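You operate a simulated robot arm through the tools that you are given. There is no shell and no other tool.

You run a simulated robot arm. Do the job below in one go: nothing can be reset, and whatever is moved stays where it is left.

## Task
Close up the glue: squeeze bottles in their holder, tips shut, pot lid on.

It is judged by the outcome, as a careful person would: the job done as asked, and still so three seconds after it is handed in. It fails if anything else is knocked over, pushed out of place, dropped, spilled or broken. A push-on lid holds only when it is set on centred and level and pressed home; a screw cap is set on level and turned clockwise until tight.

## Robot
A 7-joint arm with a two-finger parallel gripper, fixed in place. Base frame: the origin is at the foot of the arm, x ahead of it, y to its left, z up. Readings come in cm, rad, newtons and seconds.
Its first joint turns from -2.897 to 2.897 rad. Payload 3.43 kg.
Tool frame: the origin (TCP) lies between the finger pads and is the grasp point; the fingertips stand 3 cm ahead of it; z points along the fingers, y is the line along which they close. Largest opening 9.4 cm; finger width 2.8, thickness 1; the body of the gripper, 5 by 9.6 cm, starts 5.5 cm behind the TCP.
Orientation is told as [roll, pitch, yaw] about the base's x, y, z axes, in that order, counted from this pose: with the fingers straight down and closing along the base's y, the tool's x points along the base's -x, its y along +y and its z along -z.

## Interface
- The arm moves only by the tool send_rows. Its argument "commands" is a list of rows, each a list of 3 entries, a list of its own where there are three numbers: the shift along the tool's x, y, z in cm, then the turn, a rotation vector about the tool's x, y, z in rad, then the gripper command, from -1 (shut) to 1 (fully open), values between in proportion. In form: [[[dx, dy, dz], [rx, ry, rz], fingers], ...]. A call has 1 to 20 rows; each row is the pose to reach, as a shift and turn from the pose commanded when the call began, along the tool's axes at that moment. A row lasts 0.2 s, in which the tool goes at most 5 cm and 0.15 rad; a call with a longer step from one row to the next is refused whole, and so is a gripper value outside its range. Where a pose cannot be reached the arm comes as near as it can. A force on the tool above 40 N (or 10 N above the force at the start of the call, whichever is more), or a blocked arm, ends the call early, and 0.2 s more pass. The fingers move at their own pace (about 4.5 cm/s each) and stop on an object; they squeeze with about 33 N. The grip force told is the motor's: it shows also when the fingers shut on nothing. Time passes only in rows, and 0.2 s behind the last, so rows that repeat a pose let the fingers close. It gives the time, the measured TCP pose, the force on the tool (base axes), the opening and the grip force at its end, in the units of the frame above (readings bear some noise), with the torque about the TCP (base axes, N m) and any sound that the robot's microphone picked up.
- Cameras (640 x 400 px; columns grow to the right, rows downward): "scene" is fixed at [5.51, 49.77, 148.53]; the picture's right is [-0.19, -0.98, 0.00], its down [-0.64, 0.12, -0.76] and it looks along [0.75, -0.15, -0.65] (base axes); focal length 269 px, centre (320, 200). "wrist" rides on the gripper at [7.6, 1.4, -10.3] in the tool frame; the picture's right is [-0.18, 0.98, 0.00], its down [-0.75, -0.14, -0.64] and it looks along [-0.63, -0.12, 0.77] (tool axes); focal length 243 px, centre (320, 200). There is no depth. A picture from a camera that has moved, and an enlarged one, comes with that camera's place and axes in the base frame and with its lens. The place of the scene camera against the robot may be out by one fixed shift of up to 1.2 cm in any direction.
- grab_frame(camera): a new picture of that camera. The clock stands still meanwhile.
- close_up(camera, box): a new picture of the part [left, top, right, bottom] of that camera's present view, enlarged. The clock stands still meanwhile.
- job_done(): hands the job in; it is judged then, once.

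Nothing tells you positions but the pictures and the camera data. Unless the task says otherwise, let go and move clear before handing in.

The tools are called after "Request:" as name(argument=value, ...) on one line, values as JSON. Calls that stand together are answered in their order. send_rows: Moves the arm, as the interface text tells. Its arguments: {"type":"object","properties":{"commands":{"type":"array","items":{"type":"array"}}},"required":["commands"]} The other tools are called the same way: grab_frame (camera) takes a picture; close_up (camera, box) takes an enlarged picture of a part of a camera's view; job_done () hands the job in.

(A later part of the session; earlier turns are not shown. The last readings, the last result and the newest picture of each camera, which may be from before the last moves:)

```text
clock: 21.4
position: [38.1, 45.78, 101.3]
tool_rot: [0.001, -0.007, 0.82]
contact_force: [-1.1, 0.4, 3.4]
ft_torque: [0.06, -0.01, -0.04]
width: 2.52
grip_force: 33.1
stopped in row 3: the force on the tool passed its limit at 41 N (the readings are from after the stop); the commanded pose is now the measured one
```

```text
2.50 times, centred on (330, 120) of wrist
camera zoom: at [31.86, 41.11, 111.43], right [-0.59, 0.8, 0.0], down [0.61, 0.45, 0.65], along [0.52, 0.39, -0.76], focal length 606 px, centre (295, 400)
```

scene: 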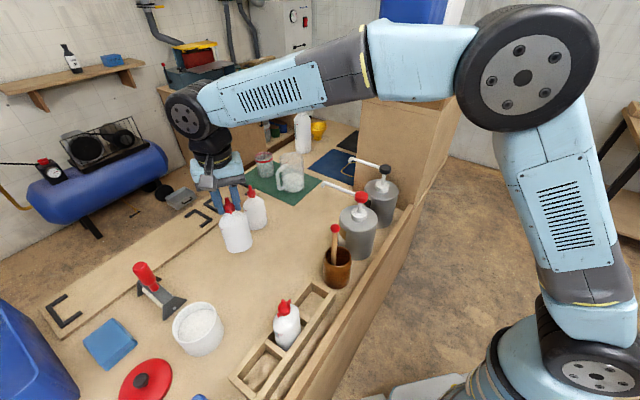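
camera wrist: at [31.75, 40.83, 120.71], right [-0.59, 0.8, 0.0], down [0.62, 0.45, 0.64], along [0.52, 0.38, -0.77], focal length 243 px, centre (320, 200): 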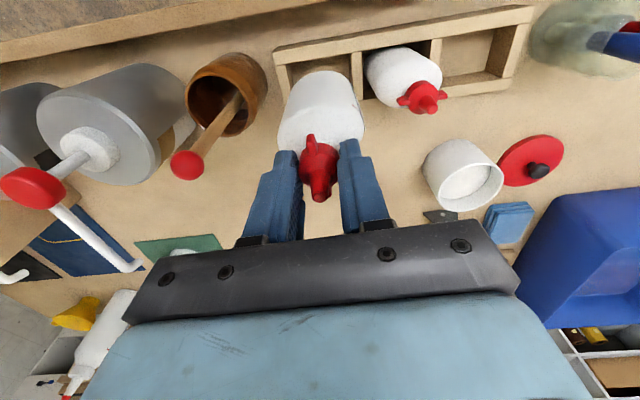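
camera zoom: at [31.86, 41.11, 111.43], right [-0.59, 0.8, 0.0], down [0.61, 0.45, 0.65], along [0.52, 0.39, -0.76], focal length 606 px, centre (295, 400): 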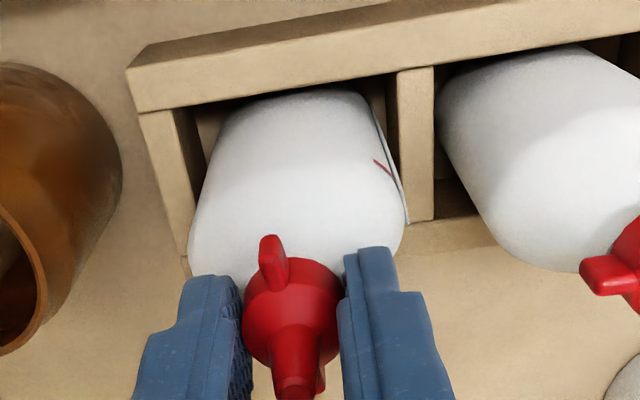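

B is standing on the slot floor. Now I'll turn the tip clockwise here and watch the torque while the slot holds the body.

Request:
send_rows(commands=[[[0, 0, 0], [0, 0, 0.1], -1], [[0, 0, 0], [0, 0, 0.2], -1], [[0, 0, 0], [0, 0, 0.3], -1], [[0, 0, 0], [0, 0, 0.3], -1]])

Request:
close_up(camera="wrist", box=[230, 40, 430, 200])

Request:
close_up(camera="scene", box=[240, 200, 400, 320])

```text
clock: 22.4
position: [38.08, 45.86, 101.27]
tool_rot: [0.003, -0.007, 0.52]
contact_force: [3.2, 2.5, 9.5]
ft_torque: [0.35, -0.61, 0.11]
width: 2.5
grip_force: 32.7
```

```text
2.50 times, centred on (330, 120) of wrist
camera zoom: at [30.78, 43.16, 111.43], right [-0.33, 0.94, 0.0], down [0.72, 0.25, 0.65], along [0.61, 0.22, -0.76], focal length 606 px, centre (295, 400)
```

zoom: 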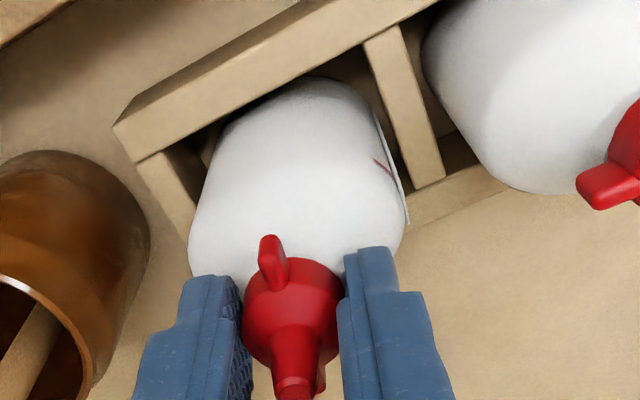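

```text
3.33 times, centred on (320, 260) of scene
camera zoom: at [5.51, 49.77, 148.53], right [-0.19, -0.98, 0.0], down [-0.64, 0.12, -0.76], along [0.75, -0.15, -0.65], focal length 897 px, centre (320, 0)
```

zoom: 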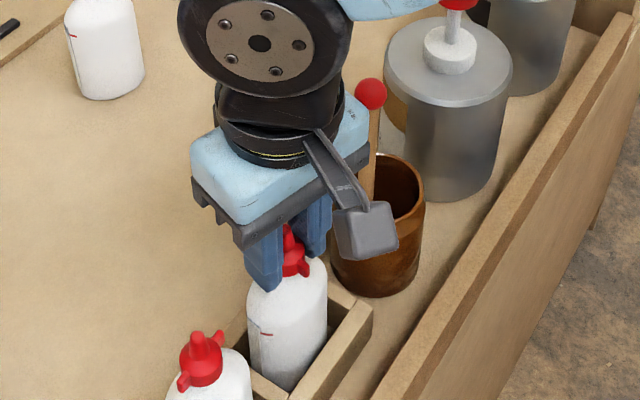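

Request:
close_up(camera="scene", box=[232, 170, 282, 210])

Request:
close_up(camera="scene", box=[262, 275, 312, 315])

Request:
close_up(camera="scene", box=[290, 240, 340, 300])

```text
10.00 times, centred on (257, 190) of scene
camera zoom: at [5.51, 49.77, 148.53], right [-0.19, -0.98, 0.0], down [-0.64, 0.12, -0.76], along [0.75, -0.15, -0.65], focal length 2691 px, centre (950, 300)
```

zoom: 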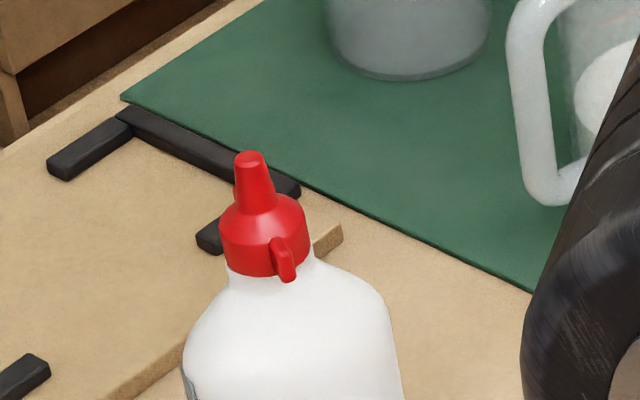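

```text
10.00 times, centred on (287, 295) of scene
camera zoom: at [5.51, 49.77, 148.53], right [-0.19, -0.98, 0.0], down [-0.64, 0.12, -0.76], along [0.75, -0.15, -0.65], focal length 2691 px, centre (650, -750)
```

zoom: 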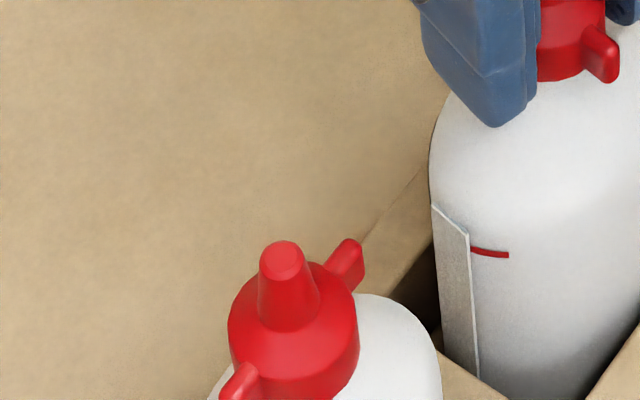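

```text
6.67 times, centred on (315, 270) of scene
camera zoom: at [5.51, 49.77, 148.53], right [-0.19, -0.98, 0.0], down [-0.64, 0.12, -0.76], along [0.75, -0.15, -0.65], focal length 1794 px, centre (353, -267)
```

zoom: 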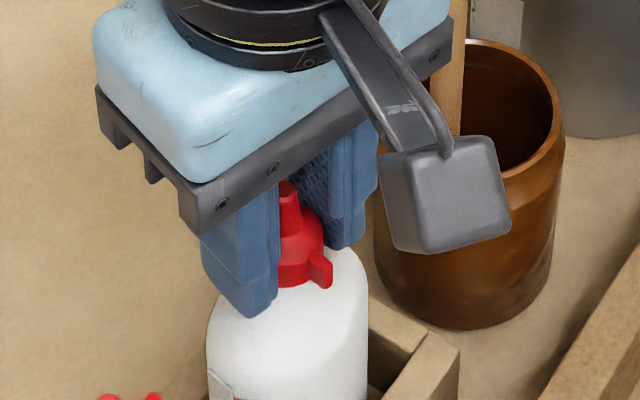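

Request:
send_rows(commands=[[[0, 0, -0.1], [0, 0, 0], -1], [[0, 0, -0.1], [0, 0, 0.1], -1], [[0, 0, -0.1], [0, 0, 0.2], -1], [[0, 0, -0.1], [0, 0, 0.3], -1], [[0, 0, -0.1], [0, 0, 0.3], -1]])

Request:
close_up(camera="wrist", box=[230, 40, 430, 200])

Request:
close_up(camera="scene", box=[220, 220, 380, 400])

```text
clock: 23.6
position: [38.07, 45.84, 101.19]
tool_rot: [0.003, -0.003, 0.222]
contact_force: [-0.6, -0.1, -2.8]
ft_torque: [-0.03, -0.02, -0.02]
width: 2.53
grip_force: 33.3
```

```text
2.50 times, centred on (330, 120) of wrist
camera zoom: at [30.29, 45.48, 111.45], right [-0.04, 1.0, 0.0], down [0.76, 0.02, 0.64], along [0.64, 0.03, -0.76], focal length 606 px, centre (295, 400)
```

zoom: 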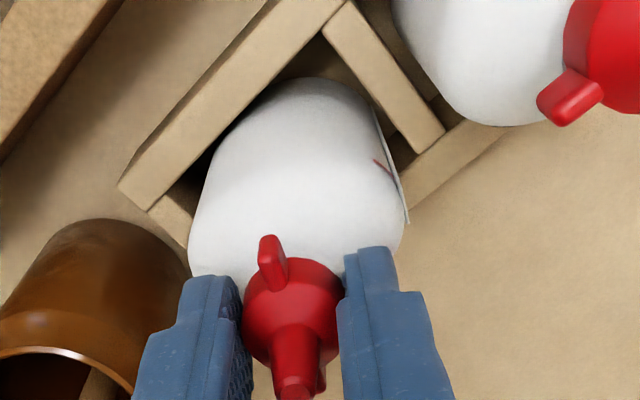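

```text
2.22 times, centred on (300, 310) of scene
camera zoom: at [5.51, 49.77, 148.53], right [-0.19, -0.98, 0.0], down [-0.64, 0.12, -0.76], along [0.75, -0.15, -0.65], focal length 598 px, centre (364, -44)
```

zoom: 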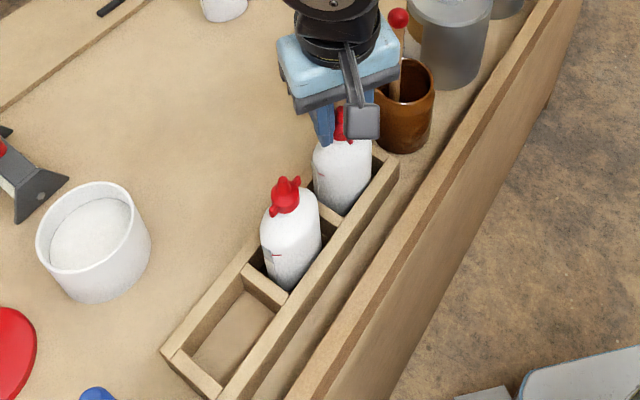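

Request:
send_rows(commands=[[[0, 0, 0], [0, 0, 0.1], -1], [[0, 0, 0], [0, 0, 0.2], -1], [[0, 0, 0], [0, 0, 0.3], -1], [[0, 0, 0], [0, 0, 0.3], -1]])

Request:
close_up(camera="wrist", box=[230, 40, 430, 200])

```text
clock: 24.6
position: [38.2, 45.77, 101.37]
tool_rot: [0.006, -0.004, -0.08]
contact_force: [-0.7, -2.3, -4.1]
ft_torque: [-0.14, -0.13, 0.08]
width: 2.51
grip_force: 32.7
```

```text
2.50 times, centred on (330, 120) of wrist
camera zoom: at [30.63, 47.74, 111.51], right [0.26, 0.96, 0.01], down [0.74, -0.2, 0.64], along [0.62, -0.16, -0.77], focal length 606 px, centre (295, 400)
```

zoom: 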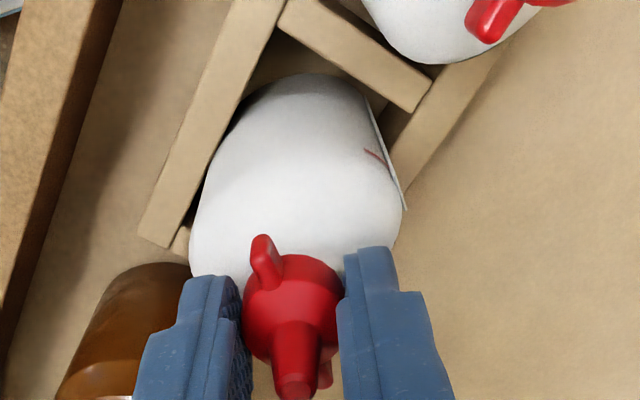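

Request:
send_rows(commands=[[[0, 0, 0], [0, 0, 0.08], -1], [[0, 0, 0], [0, 0, 0.16], -1], [[0, 0, 0], [0, 0, 0.24], -1], [[0, 0, 0], [0, 0, 0.24], -1]])

Request:
close_up(camera="wrist", box=[230, 40, 430, 200])

Request:
close_up(camera="scene", box=[220, 220, 380, 400])

```text
clock: 25.6
position: [38.06, 45.78, 101.35]
tool_rot: [0.008, -0.001, -0.321]
contact_force: [1.3, -3.6, 1.6]
ft_torque: [-0.41, -0.13, 0.01]
width: 2.4
grip_force: 32.9
```

```text
2.50 times, centred on (330, 120) of wrist
camera zoom: at [31.32, 49.44, 111.57], right [0.48, 0.87, 0.01], down [0.67, -0.37, 0.64], along [0.56, -0.31, -0.77], focal length 606 px, centre (295, 400)
```

zoom: 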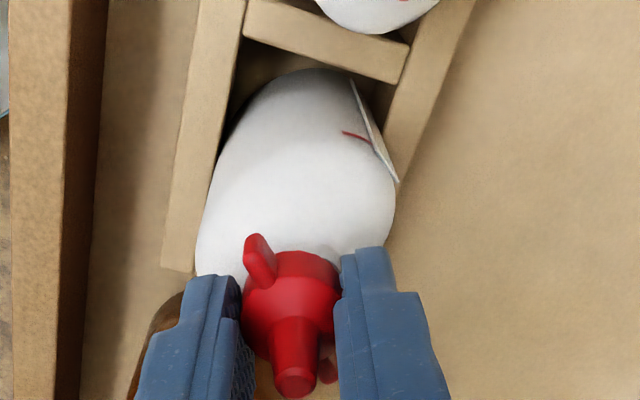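

```text
2.22 times, centred on (300, 310) of scene
camera zoom: at [5.51, 49.77, 148.53], right [-0.19, -0.98, 0.0], down [-0.64, 0.12, -0.76], along [0.75, -0.15, -0.65], focal length 598 px, centre (364, -44)
```

zoom: 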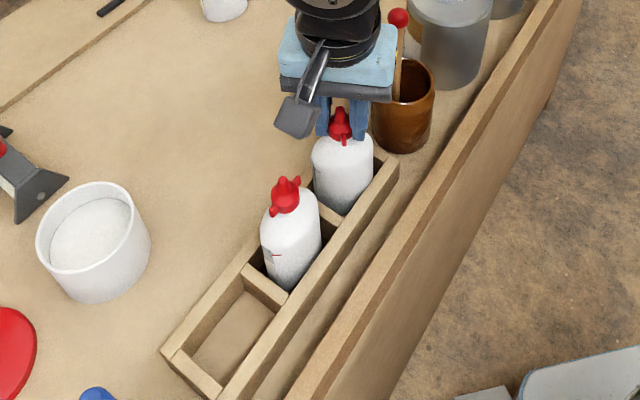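

The body is now held by the slot walls, and the cap has started to turn relative to it. I'll keep turning clockwise in small steps.

Request:
send_rows(commands=[[[0, 0, 0], [0, 0, 0.1], -1], [[0, 0, 0], [0, 0, 0.2], -1], [[0, 0, 0], [0, 0, 0.3], -1], [[0, 0, 0], [0, 0, 0.3], -1]])

Request:
close_up(camera="wrist", box=[230, 40, 430, 200])

Request:
close_up(camera="scene", box=[220, 220, 380, 400])

```text
clock: 26.6
position: [38.15, 45.72, 101.29]
tool_rot: [0.008, 0.0, -0.621]
contact_force: [3.1, -2.2, 1.6]
ft_torque: [-0.16, -0.28, 0.0]
width: 2.32
grip_force: 33.2
```

```text
2.50 times, centred on (330, 120) of wrist
camera zoom: at [32.71, 51.21, 111.58], right [0.72, 0.69, 0.01], down [0.53, -0.56, 0.64], along [0.45, -0.46, -0.77], focal length 606 px, centre (295, 400)
```

zoom: 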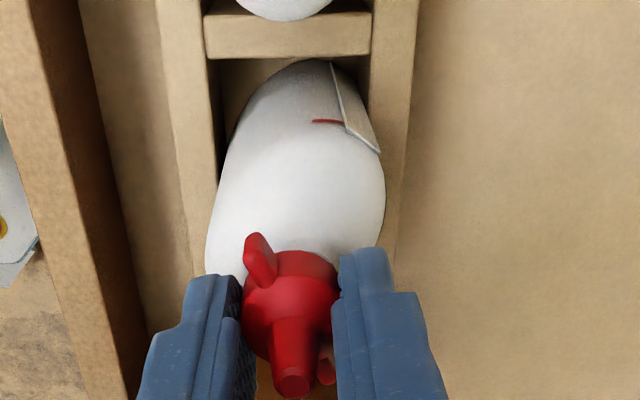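

```text
2.22 times, centred on (300, 310) of scene
camera zoom: at [5.51, 49.77, 148.53], right [-0.19, -0.98, 0.0], down [-0.64, 0.12, -0.76], along [0.75, -0.15, -0.65], focal length 598 px, centre (364, -44)
```

zoom: 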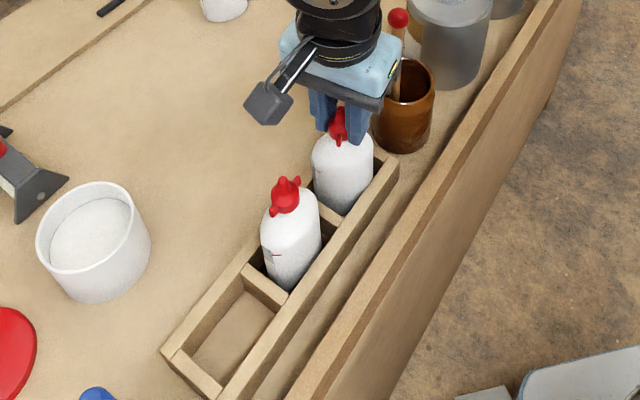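

Request:
send_rows(commands=[[[0, 0, 0], [0, 0, 0.1], -1], [[0, 0, 0], [0, 0, 0.2], -1], [[0, 0, 0], [0, 0, 0.3], -1], [[0, 0, 0], [0, 0, 0.3], -1]])

Request:
close_up(camera="wrist", box=[230, 40, 430, 200])

Request:
close_up(camera="scene", box=[220, 220, 380, 400])

```text
clock: 27.6
position: [38.15, 45.72, 101.25]
tool_rot: [0.005, 0.0, -0.919]
contact_force: [0.6, -7.4, 6.7]
ft_torque: [-0.6, -0.16, 0.03]
width: 2.31
grip_force: 33.2
```

```text
2.50 times, centred on (330, 120) of wrist
camera zoom: at [34.59, 52.54, 111.59], right [0.89, 0.45, 0.01], down [0.34, -0.69, 0.64], along [0.29, -0.57, -0.77], focal length 606 px, centre (295, 400)
```

zoom: 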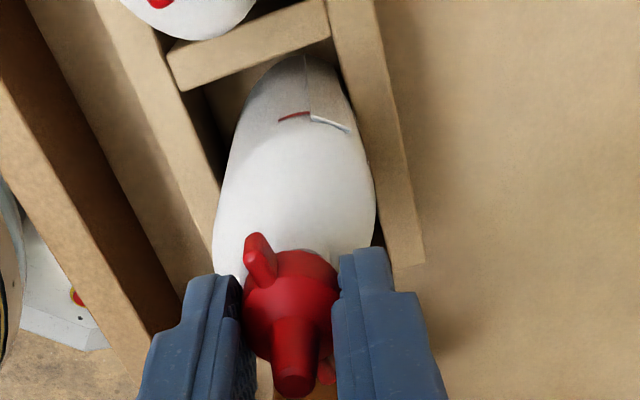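

```text
2.22 times, centred on (300, 310) of scene
camera zoom: at [5.51, 49.77, 148.53], right [-0.19, -0.98, 0.0], down [-0.64, 0.12, -0.76], along [0.75, -0.15, -0.65], focal length 598 px, centre (364, -44)
```

zoom: 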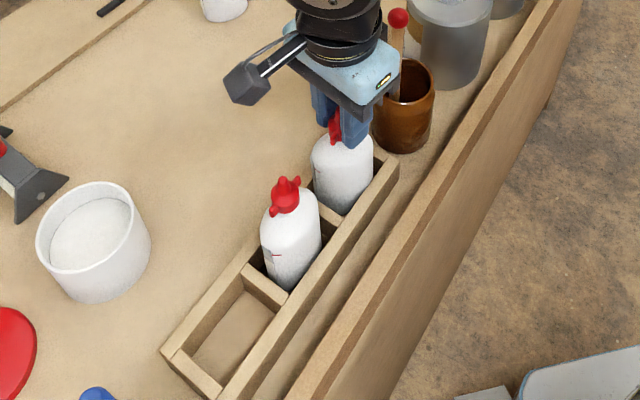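

Request:
send_rows(commands=[[[0, 0, 0], [0, 0, 0.1], -1], [[0, 0, 0], [0, 0, 0.2], -1], [[0, 0, 0], [0, 0, 0.3], -1], [[0, 0, 0], [0, 0, 0.3], -1]])

Request:
close_up(camera="wrist", box=[230, 40, 430, 200])

Request:
close_up(camera="scene", box=[220, 220, 380, 400])

```text
clock: 28.6
position: [38.05, 45.7, 101.29]
tool_rot: [0.006, 0.003, -1.221]
contact_force: [-1.7, -10.0, 2.6]
ft_torque: [-0.91, 0.0, 0.03]
width: 2.29
grip_force: 32.5
```

```text
2.50 times, centred on (330, 120) of wrist
camera zoom: at [36.77, 53.29, 111.61], right [0.99, 0.16, 0.0], down [0.12, -0.76, 0.64], along [0.11, -0.63, -0.77], focal length 606 px, centre (295, 400)
```

zoom: 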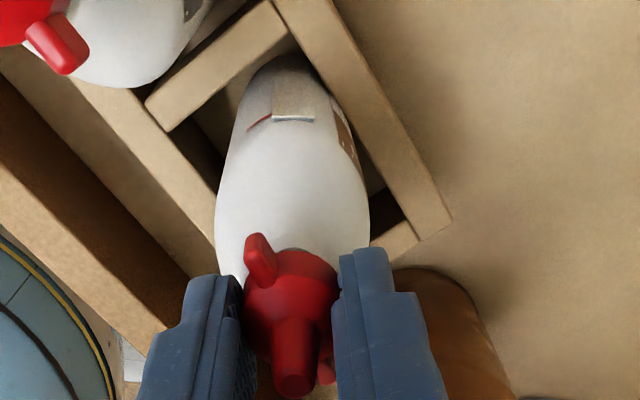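

```text
2.22 times, centred on (300, 310) of scene
camera zoom: at [5.51, 49.77, 148.53], right [-0.19, -0.98, 0.0], down [-0.64, 0.12, -0.76], along [0.75, -0.15, -0.65], focal length 598 px, centre (364, -44)
```

zoom: 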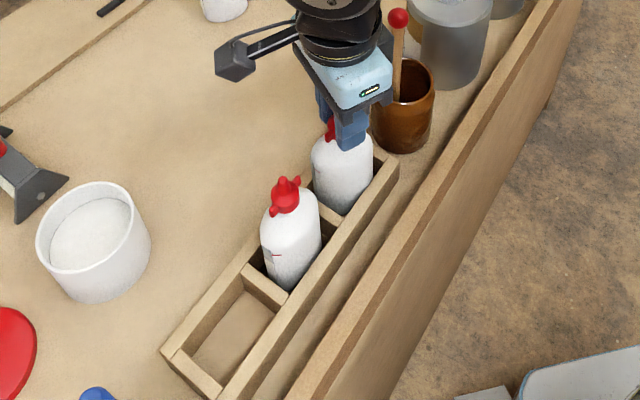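

The tip keeps turning relative to the body, with about 24° left until the wings line up with the body. I'll ease the small sideways load and continue.

Request:
send_rows(commands=[[[-0.115, -0.063, 0], [0, 0, 0], -1], [[-0.115, -0.063, 0], [0, 0, 0.08], -1], [[-0.115, -0.063, 0], [0, 0, 0.16], -1], [[-0.115, -0.063, 0], [0, 0, 0.24], -1], [[-0.115, -0.063, 0], [0, 0, 0.24], -1]])

Request:
close_up(camera="wrist", box=[230, 40, 430, 200])

```text
clock: 29.8
position: [38.02, 45.58, 101.31]
tool_rot: [0.006, 0.005, -1.46]
contact_force: [0.0, 1.5, 5.0]
ft_torque: [0.47, 0.02, 0.02]
width: 2.34
grip_force: 32.7
```

```text
2.50 times, centred on (330, 120) of wrist
camera zoom: at [38.61, 53.28, 111.61], right [1.0, -0.07, 0.0], down [-0.06, -0.77, 0.64], along [-0.04, -0.64, -0.77], focal length 606 px, centre (295, 400)
```

zoom: 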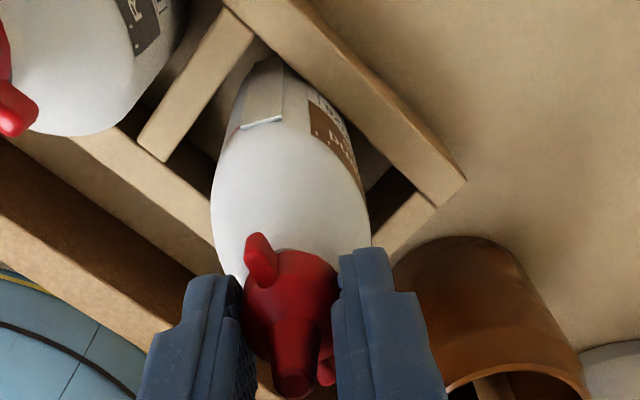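

Request:
send_rows(commands=[[[0, 0, 0], [0, 0, 0.08], -1], [[0, 0, 0], [0, 0, 0.16], -1], [[0, 0, 0], [0, 0, 0.24], -1], [[0, 0, 0], [0, 0, 0.24], -1]])

Request:
close_up(camera="wrist", box=[230, 40, 430, 200])

Request:
close_up(camera="scene", box=[220, 220, 380, 400])

```text
clock: 30.8
position: [38.04, 45.61, 101.39]
tool_rot: [0.002, 0.006, -1.7]
contact_force: [-0.4, 0.0, 0.9]
ft_torque: [0.13, 0.08, 0.0]
width: 2.32
grip_force: 33.1
```

```text
2.50 times, centred on (330, 120) of wrist
camera zoom: at [40.4, 52.91, 111.6], right [0.95, -0.31, 0.0], down [-0.24, -0.73, 0.64], along [-0.2, -0.61, -0.77], focal length 606 px, centre (295, 400)
```

zoom: 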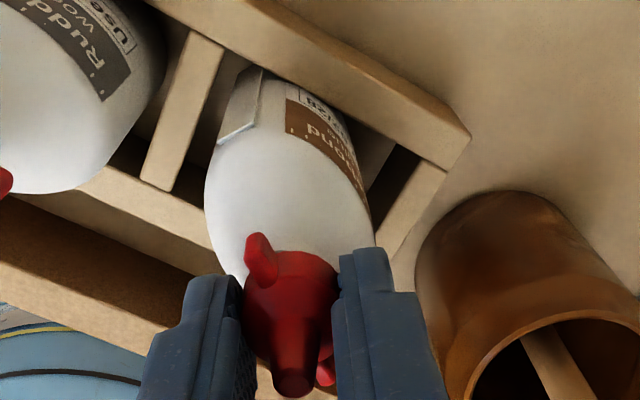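

```text
2.22 times, centred on (300, 310) of scene
camera zoom: at [5.51, 49.77, 148.53], right [-0.19, -0.98, 0.0], down [-0.64, 0.12, -0.76], along [0.75, -0.15, -0.65], focal length 598 px, centre (364, -44)
```

zoom: 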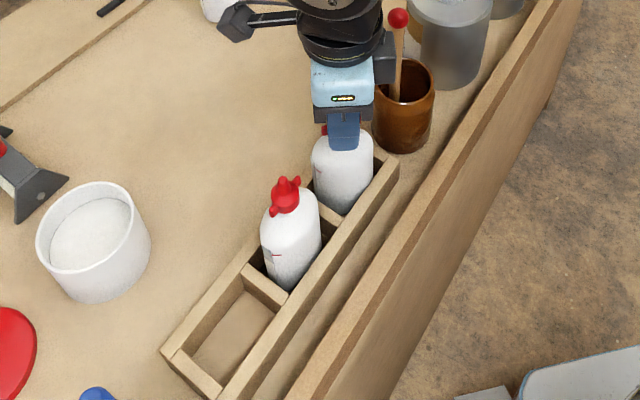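

The wings are now nearly in line with the body, like bottle A. I'll turn a little further to feel whether it has reached its tight stop.

Request:
send_rows(commands=[[[0, 0, 0], [0, 0, 0.08], -1], [[0, 0, 0], [0, 0, 0.16], -1], [[0, 0, 0], [0, 0, 0.16], -1]])

Request:
close_up(camera="wrist", box=[230, 40, 430, 200])

```text
clock: 31.6
position: [38.08, 45.62, 101.33]
tool_rot: [0.003, 0.004, -1.86]
contact_force: [-5.7, -0.2, 0.7]
ft_torque: [0.15, 0.26, 0.35]
width: 2.35
grip_force: 33.1
```

```text
2.50 times, centred on (330, 120) of wrist
camera zoom: at [41.53, 52.43, 111.59], right [0.89, -0.46, 0.0], down [-0.35, -0.69, 0.64], along [-0.29, -0.57, -0.77], focal length 606 px, centre (295, 400)
```

zoom: 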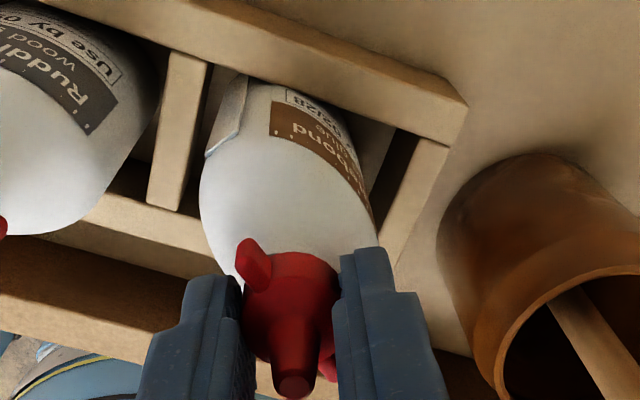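

Request:
send_rows(commands=[[[0, 0, 0], [0, 0, 0.06], -1], [[0, 0, 0], [0, 0, 0.12], -1], [[0, 0, 0], [0, 0, 0.12], -1]])

Request:
close_up(camera="wrist", box=[230, 40, 430, 200])

Request:
close_up(camera="scene", box=[220, 220, 380, 400])

```text
clock: 32.4
position: [37.99, 45.7, 101.21]
tool_rot: [0.002, 0.005, -1.98]
contact_force: [-3.7, 0.9, 1.9]
ft_torque: [0.16, 0.26, 0.26]
width: 2.37
grip_force: 32.8
```

```text
2.50 times, centred on (330, 120) of wrist
camera zoom: at [42.35, 51.99, 111.57], right [0.83, -0.56, 0.0], down [-0.43, -0.64, 0.64], along [-0.36, -0.53, -0.77], focal length 606 px, centre (295, 400)
```

zoom: 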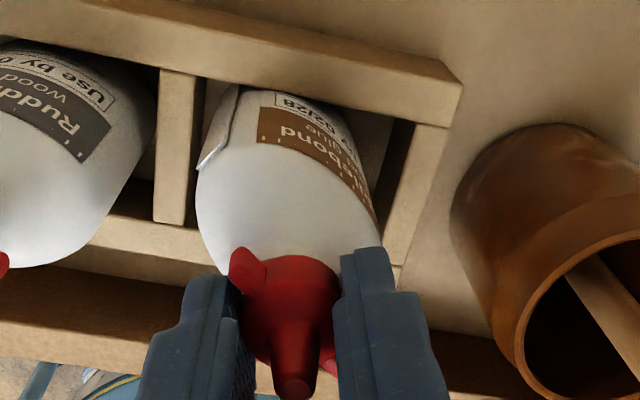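

```text
2.22 times, centred on (300, 310) of scene
camera zoom: at [5.51, 49.77, 148.53], right [-0.19, -0.98, 0.0], down [-0.64, 0.12, -0.76], along [0.75, -0.15, -0.65], focal length 598 px, centre (364, -44)
```

zoom: 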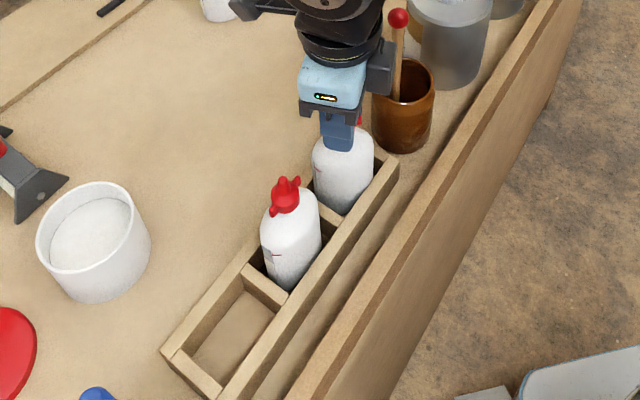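

The torque jumped to about 0.3 Nm and the pads began to slip on the cap, so B's tip is tight. I'll lift the bottle slightly so nothing loads the tip, turn the whole bottle back square in its slot, and set it down.

Request:
send_rows(commands=[[[0, 0, -0.2], [0, 0, 0], -1], [[0, 0, -0.4], [0, 0, -0.05], -1], [[0, 0, -0.4], [0, 0, -0.15], -1], [[0, 0, -0.4], [0, 0, -0.27], -1], [[0, 0, -0.4], [0, 0, -0.39], -1], [[0, 0, -0.4], [0, 0, -0.51], -1], [[0, 0, -0.4], [0, 0, -0.63], -1], [[0, 0, -0.4], [0, 0, -0.63], -1]])

Request:
close_up(camera="wrist", box=[230, 40, 430, 200])

Request:
close_up(camera="scene", box=[220, 220, 380, 400])

```text
clock: 34.2
position: [38.08, 45.73, 101.75]
tool_rot: [0.006, 0.003, -1.349]
contact_force: [0.8, 0.6, -1.6]
ft_torque: [0.01, 0.01, -0.01]
width: 2.37
grip_force: 32.7
```

```text
2.50 times, centred on (330, 120) of wrist
camera zoom: at [37.73, 53.32, 111.96], right [1.0, 0.04, 0.0], down [0.03, -0.77, 0.64], along [0.03, -0.64, -0.77], focal length 606 px, centre (295, 400)
```

zoom: 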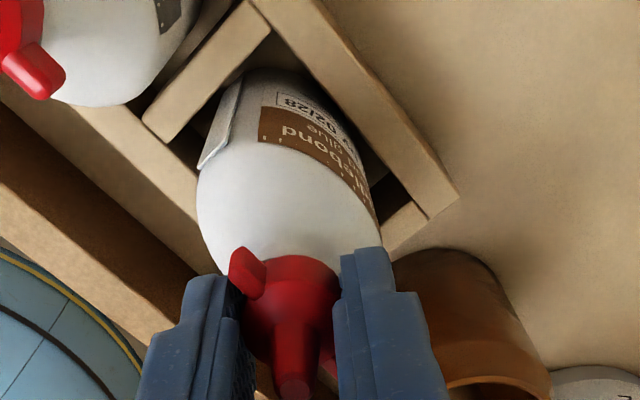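

```text
2.22 times, centred on (300, 310) of scene
camera zoom: at [5.51, 49.77, 148.53], right [-0.19, -0.98, 0.0], down [-0.64, 0.12, -0.76], along [0.75, -0.15, -0.65], focal length 598 px, centre (364, -44)
```

zoom: 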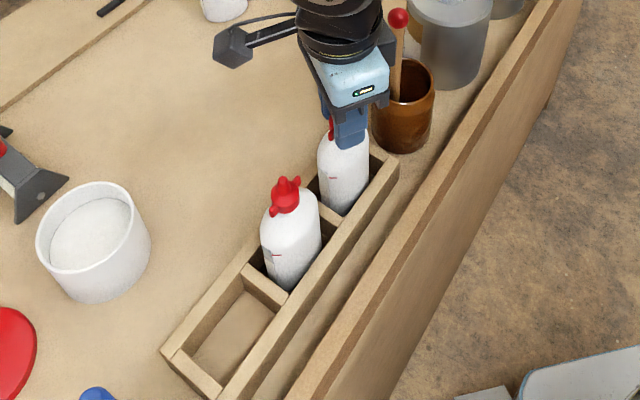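

Request:
send_rows(commands=[[[0, 0, 0], [0, 0, -0.1], -1], [[0, 0, 0], [0, 0, -0.19], -1], [[0, 0, 0], [0, 0, -0.19], -1]])

Request:
close_up(camera="wrist", box=[220, 20, 440, 200])

Request:
close_up(camera="scene", box=[260, 240, 360, 340])

```text
clock: 35.0
position: [38.06, 45.51, 101.7]
tool_rot: [0.004, 0.003, -1.158]
contact_force: [-1.0, -0.2, -1.4]
ft_torque: [0.04, -0.02, 0.0]
width: 2.37
grip_force: 33.2
```

```text
2.22 times, centred on (330, 110) of wrist
camera zoom: at [36.35, 53.1, 111.98], right [0.97, 0.23, 0.0], down [0.17, -0.75, 0.64], along [0.15, -0.62, -0.77], focal length 539 px, centre (298, 400)
```

zoom: 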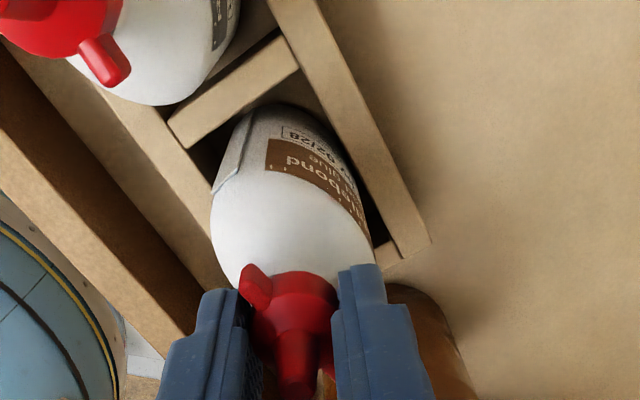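

```text
4.00 times, centred on (310, 290) of scene
camera zoom: at [5.51, 49.77, 148.53], right [-0.19, -0.98, 0.0], down [-0.64, 0.12, -0.76], along [0.75, -0.15, -0.65], focal length 1076 px, centre (360, -160)
```

zoom: 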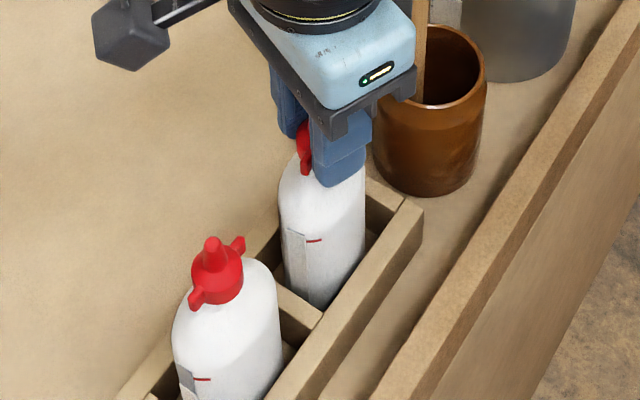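

Request:
send_rows(commands=[[[0, 0, 0.2], [0, 0, 0.05], -1], [[0, 0, 0.35], [0, 0, 0.05], -1], [[0, 0, 0.35], [0, 0, 0.05], -1]])

```text
clock: 35.8
position: [38.2, 45.72, 101.3]
tool_rot: [0.004, 0.003, -1.21]
contact_force: [0.4, -0.5, -2.3]
ft_torque: [-0.02, -0.04, -0.02]
width: 2.37
grip_force: 33.2
```

Request:
send_rows(commands=[[[0, 0, 0.08], [0, 0, 0], -1], [[0, 0, 0.16], [0, 0, 0], -1], [[0, 0, 0.16], [0, 0, 0], -1]])

```text
clock: 36.6
position: [38.07, 45.53, 101.38]
tool_rot: [0.008, 0.006, -1.21]
contact_force: [1.5, -0.5, 12.5]
ft_torque: [0.09, 0.03, 0.02]
width: 2.37
grip_force: 33.2
```

B is standing on the slot floor. I'll ease off the press and open just enough to clear the cap, then lift away.

Request:
send_rows(commands=[[[0, 0, -0.12], [0, 0, 0], -1], [[0, 0, -0.12], [0, 0, 0], -0.4], [[0, 0, -0.12], [0, 0, 0], -0.05], [[0, 0, -0.12], [0, 0, 0], -0.05], [[0, 0, -2], [0, 0, 0], -0.05], [[0, 0, -5], [0, 0, 0], -0.05], [[0, 0, -8], [0, 0, 0], -0.05], [[0, 0, -8], [0, 0, 0], -0.05]])

Request:
close_up(camera="wrist", box=[200, 20, 440, 200])

Request:
close_up(camera="scene", box=[260, 240, 360, 340])

```text
clock: 38.4
position: [38.22, 45.5, 109.34]
tool_rot: [0.004, 0.003, -1.211]
contact_force: [0.5, -0.1, -0.5]
ft_torque: [0.0, -0.01, 0.02]
width: 4.46
grip_force: 0.0
```

```text
2.22 times, centred on (320, 110) of wrist
camera zoom: at [36.81, 53.14, 119.55], right [0.98, 0.18, 0.0], down [0.13, -0.76, 0.64], along [0.12, -0.63, -0.77], focal length 539 px, centre (320, 400)
```

zoom: 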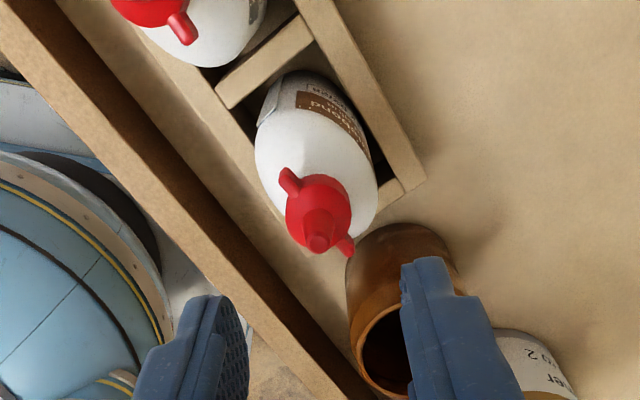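

```text
4.00 times, centred on (310, 290) of scene
camera zoom: at [5.51, 49.77, 148.53], right [-0.19, -0.98, 0.0], down [-0.64, 0.12, -0.76], along [0.75, -0.15, -0.65], focal length 1076 px, centre (360, -160)
```

zoom: 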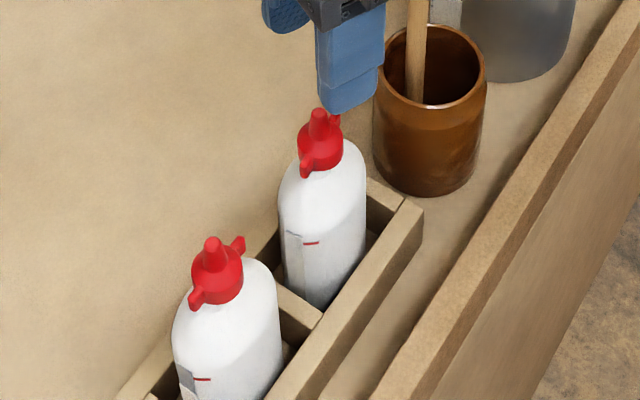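

B stands in its slot with its wings parallel to A's. Next I'll go and look at bottle C, near (70, 58).

Request:
send_rows(commands=[[[0, 0, -2.5], [0, 0, -0.14], 0.2], [[-0.05, 1.5, -5], [0, 0, -0.28], 1], [[-0.1, 3.5, -5], [0, 0, -0.42], 1], [[-0.2, 5.5, -5], [0, 0, -0.56], 1], [[-0.3, 7.5, -5], [0, 0, -0.7], 1], [[-0.4, 9.5, -5], [0, 0, -0.84], 1], [[-0.5, 11.5, -5], [0, 0, -0.98], 1], [[-0.6, 13.5, -5], [0, 0, -1.12], 1], [[-0.7, 15.5, -5], [0, 0, -1.26], 1], [[-0.8, 17.5, -5], [0, 0, -1.4], 1], [[-0.9, 19.5, -5], [0, 0, -1.54], 1], [[-1, 21.5, -5], [0, 0, -1.68], 1], [[-1.1, 23.5, -5], [0, 0, -1.82], 1], [[-1.15, 25.4, -5], [0, 0, -1.92], 1], [[-1.19, 27.17, -5], [0, 0, -1.996], 1], [[-1.19, 27.17, -5], [0, 0, -1.996], 1]])

Request:
grab_frame(camera="wrist")

Request:
close_up(camera="scene", box=[220, 200, 400, 380])

```text
clock: 41.8
position: [63.94, 54.08, 114.24]
tool_rot: [0.002, -0.005, 0.79]
contact_force: [0.3, 0.4, 0.2]
ft_torque: [-0.03, 0.0, -0.02]
width: 9.39
grip_force: 0.0
```

```text
taken
camera wrist: at [57.53, 49.59, 124.43], right [-0.57, 0.82, 0.0], down [0.63, 0.43, 0.65], along [0.53, 0.37, -0.76], focal length 243 px, centre (320, 200)
```

wrist: 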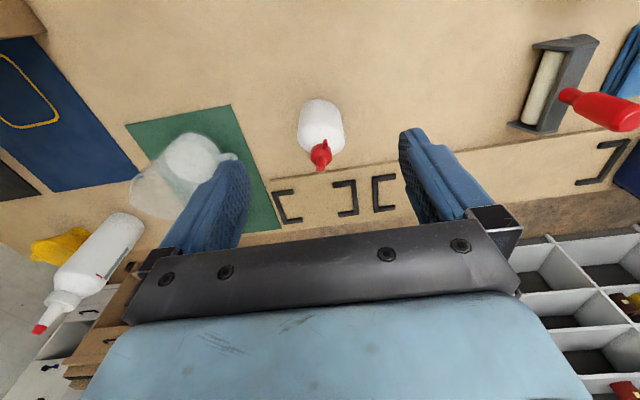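

```text
2.22 times, centred on (310, 290) of scene
camera zoom: at [5.51, 49.77, 148.53], right [-0.19, -0.98, 0.0], down [-0.64, 0.12, -0.76], along [0.75, -0.15, -0.65], focal length 598 px, centre (342, 0)
```

zoom: 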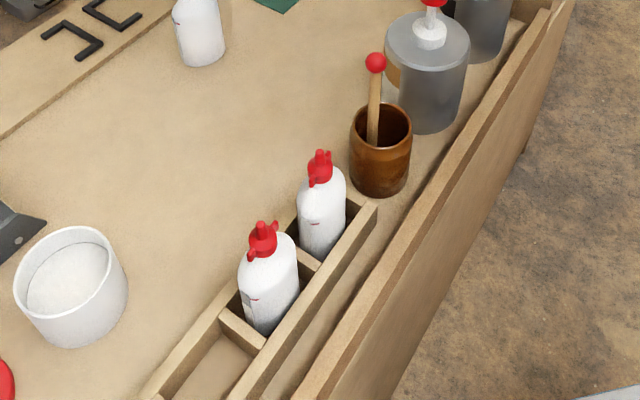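

Request:
close_up(camera="wrist", box=[270, 85, 370, 185])

```text
4.00 times, centred on (320, 135) of wrist
camera zoom: at [57.53, 49.59, 124.43], right [-0.57, 0.82, 0.0], down [0.63, 0.43, 0.65], along [0.53, 0.37, -0.76], focal length 970 px, centre (320, 460)
```

zoom: 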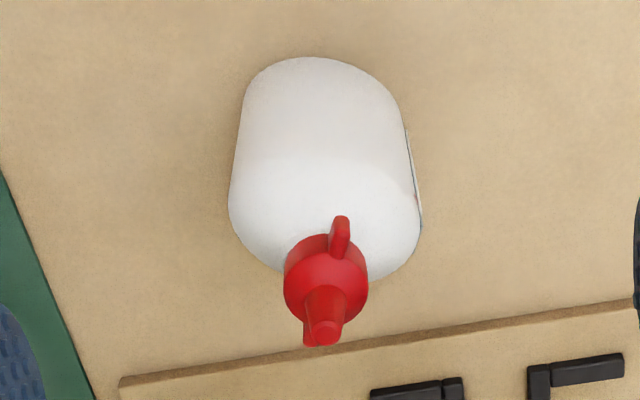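

Request:
send_rows(commands=[[[-1.65, -0.3, 1], [0, 0, 0.127], 1], [[-3.3, -0.6, 2], [0, 0, 0.254], 1], [[-4.95, -0.9, 3.5], [0, 0, 0.38], 1], [[-6.6, -1.19, 5], [0, 0, 0.507], 1], [[-6.6, -1.19, 6.1], [0, 0, 0.507], 1], [[-6.6, -1.19, 6.1], [0, 0, 0.507], 1]])

Request:
grab_frame(camera="wrist")

Request:
close_up(camera="wrist", box=[270, 50, 370, 150])

```text
clock: 43.2
position: [69.38, 57.98, 108.4]
tool_rot: [0.004, -0.004, 0.278]
contact_force: [0.3, -0.3, 0.1]
ft_torque: [0.01, 0.05, 0.01]
width: 9.41
grip_force: 0.1
```

```text
taken
camera wrist: at [61.66, 57.22, 118.46], right [-0.09, 1.0, 0.0], down [0.76, 0.07, 0.65], along [0.64, 0.06, -0.76], focal length 243 px, centre (320, 200)
```

wrist: 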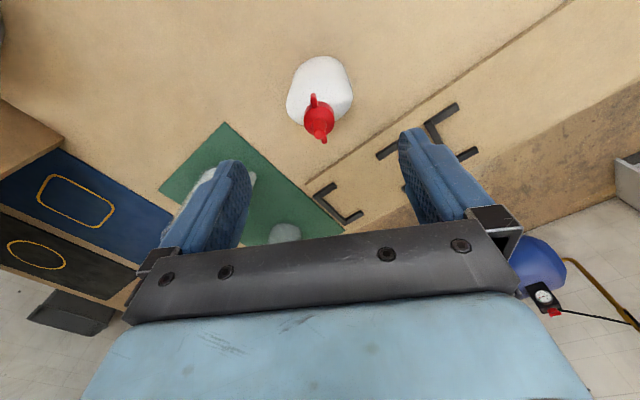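

```text
4.00 times, centred on (320, 100) of wrist
camera zoom: at [61.66, 57.22, 118.46], right [-0.09, 1.0, 0.0], down [0.76, 0.07, 0.65], along [0.64, 0.06, -0.76], focal length 970 px, centre (320, 600)
```

zoom: 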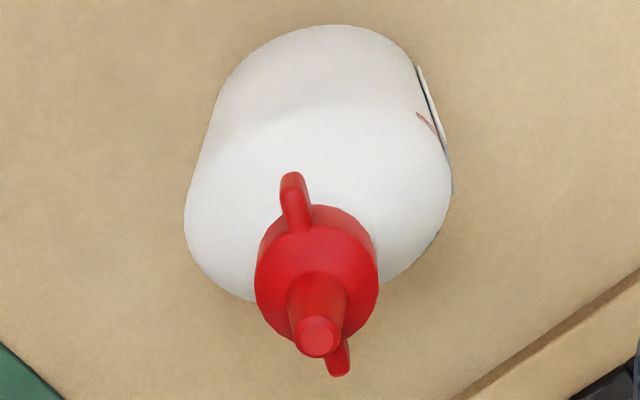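

C looks just like B did: cap slightly higher, wings across the body. I'll lower onto its cap and grip with the pads parallel to the wings.

Request:
send_rows(commands=[[[0.15, -0.07, 2], [0, 0, 0], 1], [[0.15, -0.07, 4], [0, 0, 0], 0.2], [[0.15, -0.07, 5.5], [0, 0, 0], -0.2], [[0.15, -0.07, 6.75], [0, 0, 0], -0.2], [[0.15, -0.07, 6.75], [0, 0, 0], -0.2], [[0.15, -0.07, 6.75], [0, 0, 0], -0.2]])

Request:
close_up(camera="wrist", box=[240, 120, 400, 240])

Request:
close_up(camera="scene", box=[215, 170, 295, 230])

```text
clock: 44.6
position: [69.23, 57.76, 101.6]
tool_rot: [0.004, -0.006, 0.279]
contact_force: [-0.3, -0.3, 0.4]
ft_torque: [-0.04, 0.02, 0.01]
width: 3.78
grip_force: 0.0
```

```text
3.33 times, centred on (320, 180) of wrist
camera zoom: at [61.49, 57.03, 111.74], right [-0.09, 1.0, 0.0], down [0.76, 0.07, 0.64], along [0.64, 0.06, -0.76], focal length 809 px, centre (320, 267)
```

zoom: 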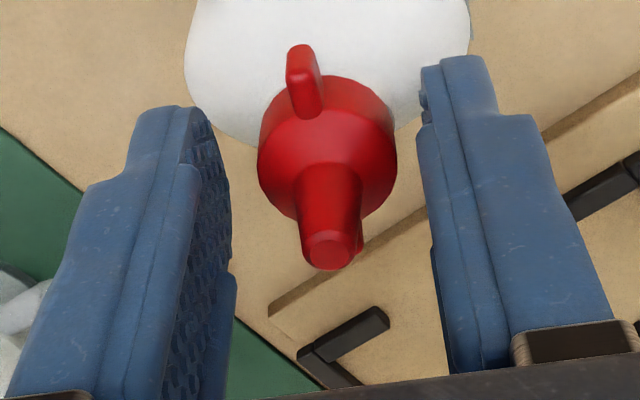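

```text
6.67 times, centred on (255, 200) of scene
camera zoom: at [5.51, 49.77, 148.53], right [-0.19, -0.98, 0.0], down [-0.64, 0.12, -0.76], along [0.75, -0.15, -0.65], focal length 1794 px, centre (753, 200)
```

zoom: 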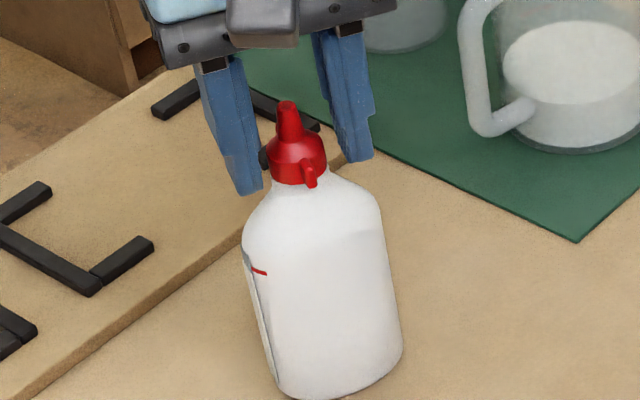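

Request:
send_rows(commands=[[[0, 0, 0], [0, 0, 0], -0.45], [[0, 0, 0], [0, 0, 0], -0.6], [[0, 0, 0], [0, 0, 0], -0.8], [[0, 0, 0], [0, 0, 0], -1], [[0, 0, 0], [0, 0, 0], -1]])

Request:
close_up(camera="wrist", box=[240, 120, 400, 240])

```text
clock: 45.8
position: [69.26, 57.86, 101.58]
tool_rot: [0.003, -0.006, 0.28]
contact_force: [-0.4, 0.1, 0.0]
ft_torque: [0.01, 0.06, -0.01]
width: 2.49
grip_force: 32.9
```

```text
3.33 times, centred on (320, 180) of wrist
camera zoom: at [61.48, 57.04, 111.75], right [-0.09, 1.0, 0.0], down [0.76, 0.07, 0.64], along [0.64, 0.06, -0.76], focal length 809 px, centre (320, 267)
```

zoom: 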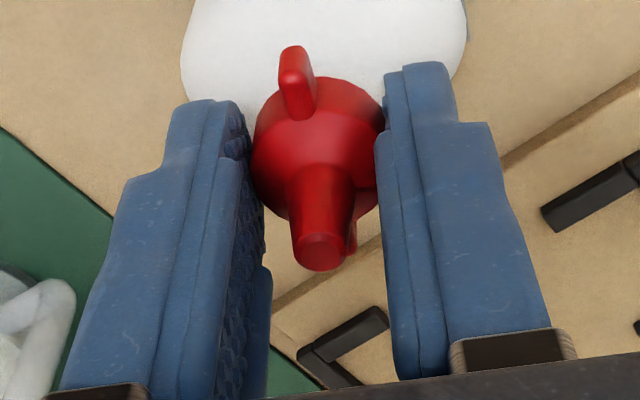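

C's cap is gripped. I'll lift it clear and carry it to a point short of the third slot, then look at what stands around that slot.

Request:
send_rows(commands=[[[0, 0, -0.5], [0, 0, 0], -1], [[0, 0, -2.5], [0, 0, 0], -1], [[0, 0, -5], [0, 0, 0], -1], [[0, 0, -7.5], [0, 0, 0], -1], [[0, 0, -10], [0, 0, 0], -1], [[0, 0, -12], [0, 0, 0], -1], [[0, 0, -12], [0, 0, 0], -1]])

Request:
close_up(camera="scene", box=[200, 120, 300, 240])

```text
clock: 47.4
position: [69.2, 57.9, 113.43]
tool_rot: [0.003, -0.002, 0.278]
contact_force: [0.9, -1.0, -2.5]
ft_torque: [0.01, 0.0, -0.03]
width: 2.49
grip_force: 33.4
```

```text
3.33 times, centred on (250, 180) of scene
camera zoom: at [5.51, 49.77, 148.53], right [-0.19, -0.98, 0.0], down [-0.64, 0.12, -0.76], along [0.75, -0.15, -0.65], focal length 897 px, centre (553, 267)
```

zoom: 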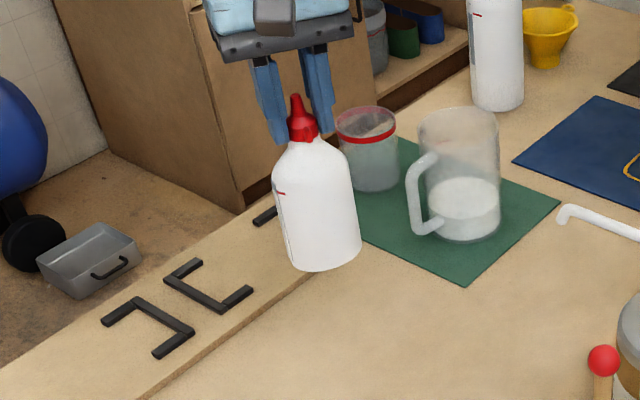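

Request:
send_rows(commands=[[[1, 0.55, 0], [0, 0, -0.02], -1], [[3, 1.65, 0], [0, 0, -0.06], -1], [[5, 2.75, 0], [0, 0, -0.1], -1], [[7, 3.85, 0], [0, 0, -0.15], -1], [[9, 4.95, 0], [0, 0, -0.2], -1], [[11, 6.05, 0], [0, 0, -0.25], -1], [[13, 7.15, 0], [0, 0, -0.3], -1], [[15, 8.2, 0], [0, 0, -0.35], -1], [[17, 9.3, 0], [0, 0, -0.4], -1], [[19, 10.4, 0], [0, 0, -0.45], -1], [[21, 11.5, 0], [0, 0, -0.5], -1], [[23, 12.6, 0], [0, 0, -0.54], -1], [[24.47, 13.38, 0], [0, 0, -0.54], -1], [[24.47, 13.38, 0], [0, 0, -0.54], -1]])

Request:
grab_frame(camera="wrist")

Request:
grab_frame(camera="scene")

Request:
close_up(camera="wrist", box=[400, 0, 640, 150])

```text
clock: 50.4
position: [42.16, 63.74, 113.52]
tool_rot: [0.0, -0.006, 0.819]
contact_force: [0.6, 0.1, -1.9]
ft_torque: [0.0, 0.02, 0.01]
width: 2.44
grip_force: 33.4
```

```text
taken
camera wrist: at [35.85, 59.05, 123.69], right [-0.59, 0.81, 0.0], down [0.61, 0.45, 0.65], along [0.52, 0.38, -0.76], focal length 243 px, centre (320, 200)
```

wrist: 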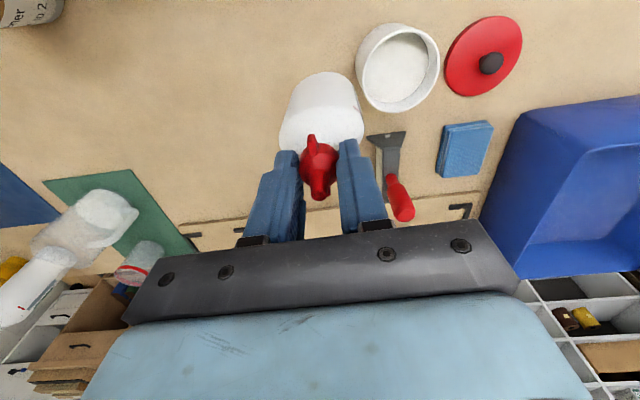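

```text
taken
```

scene: 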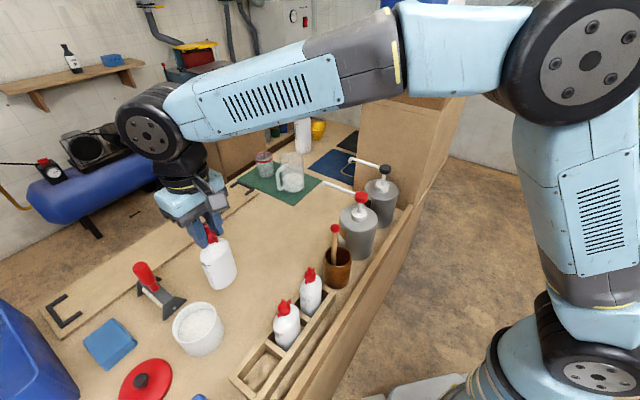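

```text
2.67 times, centred on (520, 75) of wrist
camera zoom: at [35.85, 59.05, 123.69], right [-0.59, 0.81, 0.0], down [0.61, 0.45, 0.65], along [0.52, 0.38, -0.76], focal length 647 px, centre (-213, 533)
```

zoom: 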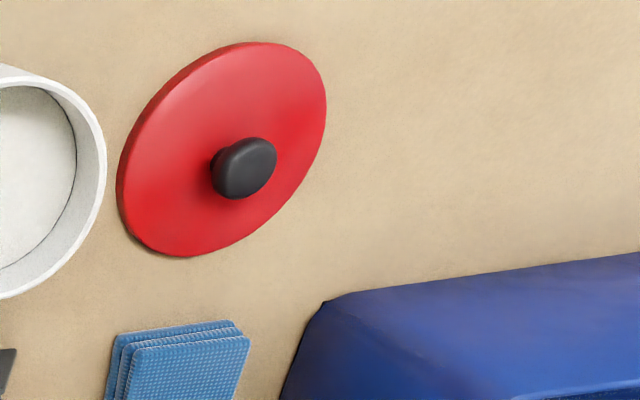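

Request:
send_rows(commands=[[[1.4, 1.3, 0], [0, 0, -0.06], -1], [[2.8, 2.6, 0], [0, 0, -0.13], -1], [[4.2, 3.9, 0], [0, 0, -0.2], -1], [[5.6, 5.2, 0], [0, 0, -0.27], -1], [[7, 6.5, 0], [0, 0, -0.34], -1], [[8.09, 7.63, 0], [0, 0, -0.38], -1], [[8.09, 7.63, 0], [0, 0, -0.38], -1]])

Request:
grab_frame(camera="wrist")

Request:
close_up(camera="wrist", box=[360, 0, 600, 150])

```text
clock: 52.0
position: [31.02, 63.21, 113.49]
tool_rot: [-0.001, -0.004, 1.201]
contact_force: [-0.6, 0.6, -1.4]
ft_torque: [-0.03, 0.03, -0.01]
width: 2.36
grip_force: 33.5
```

```text
taken
camera wrist: at [26.9, 56.45, 123.66], right [-0.85, 0.53, 0.0], down [0.4, 0.65, 0.65], along [0.34, 0.55, -0.76], focal length 243 px, centre (320, 200)
```

wrist: 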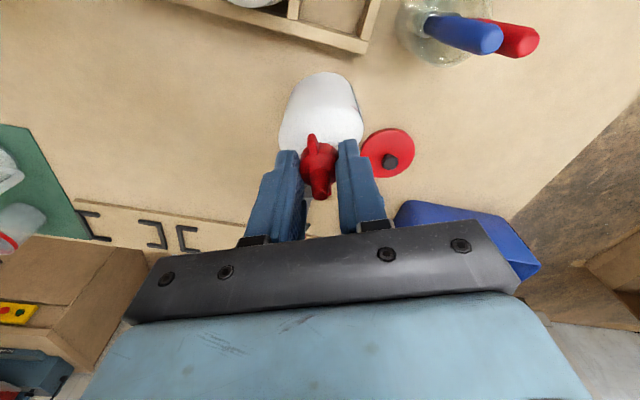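

```text
2.67 times, centred on (480, 75) of wrist
camera zoom: at [26.9, 56.45, 123.66], right [-0.85, 0.53, 0.0], down [0.4, 0.65, 0.65], along [0.34, 0.55, -0.76], focal length 647 px, centre (-107, 533)
```

zoom: 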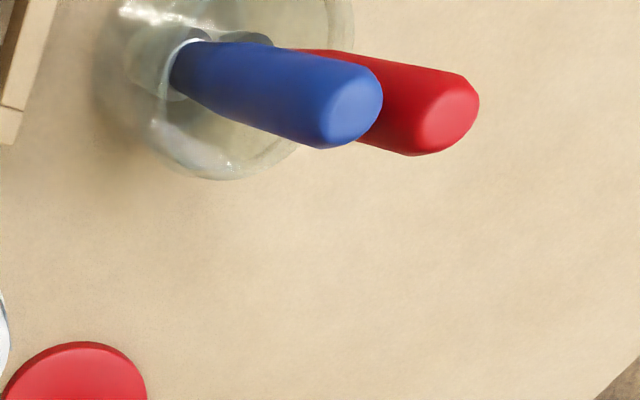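

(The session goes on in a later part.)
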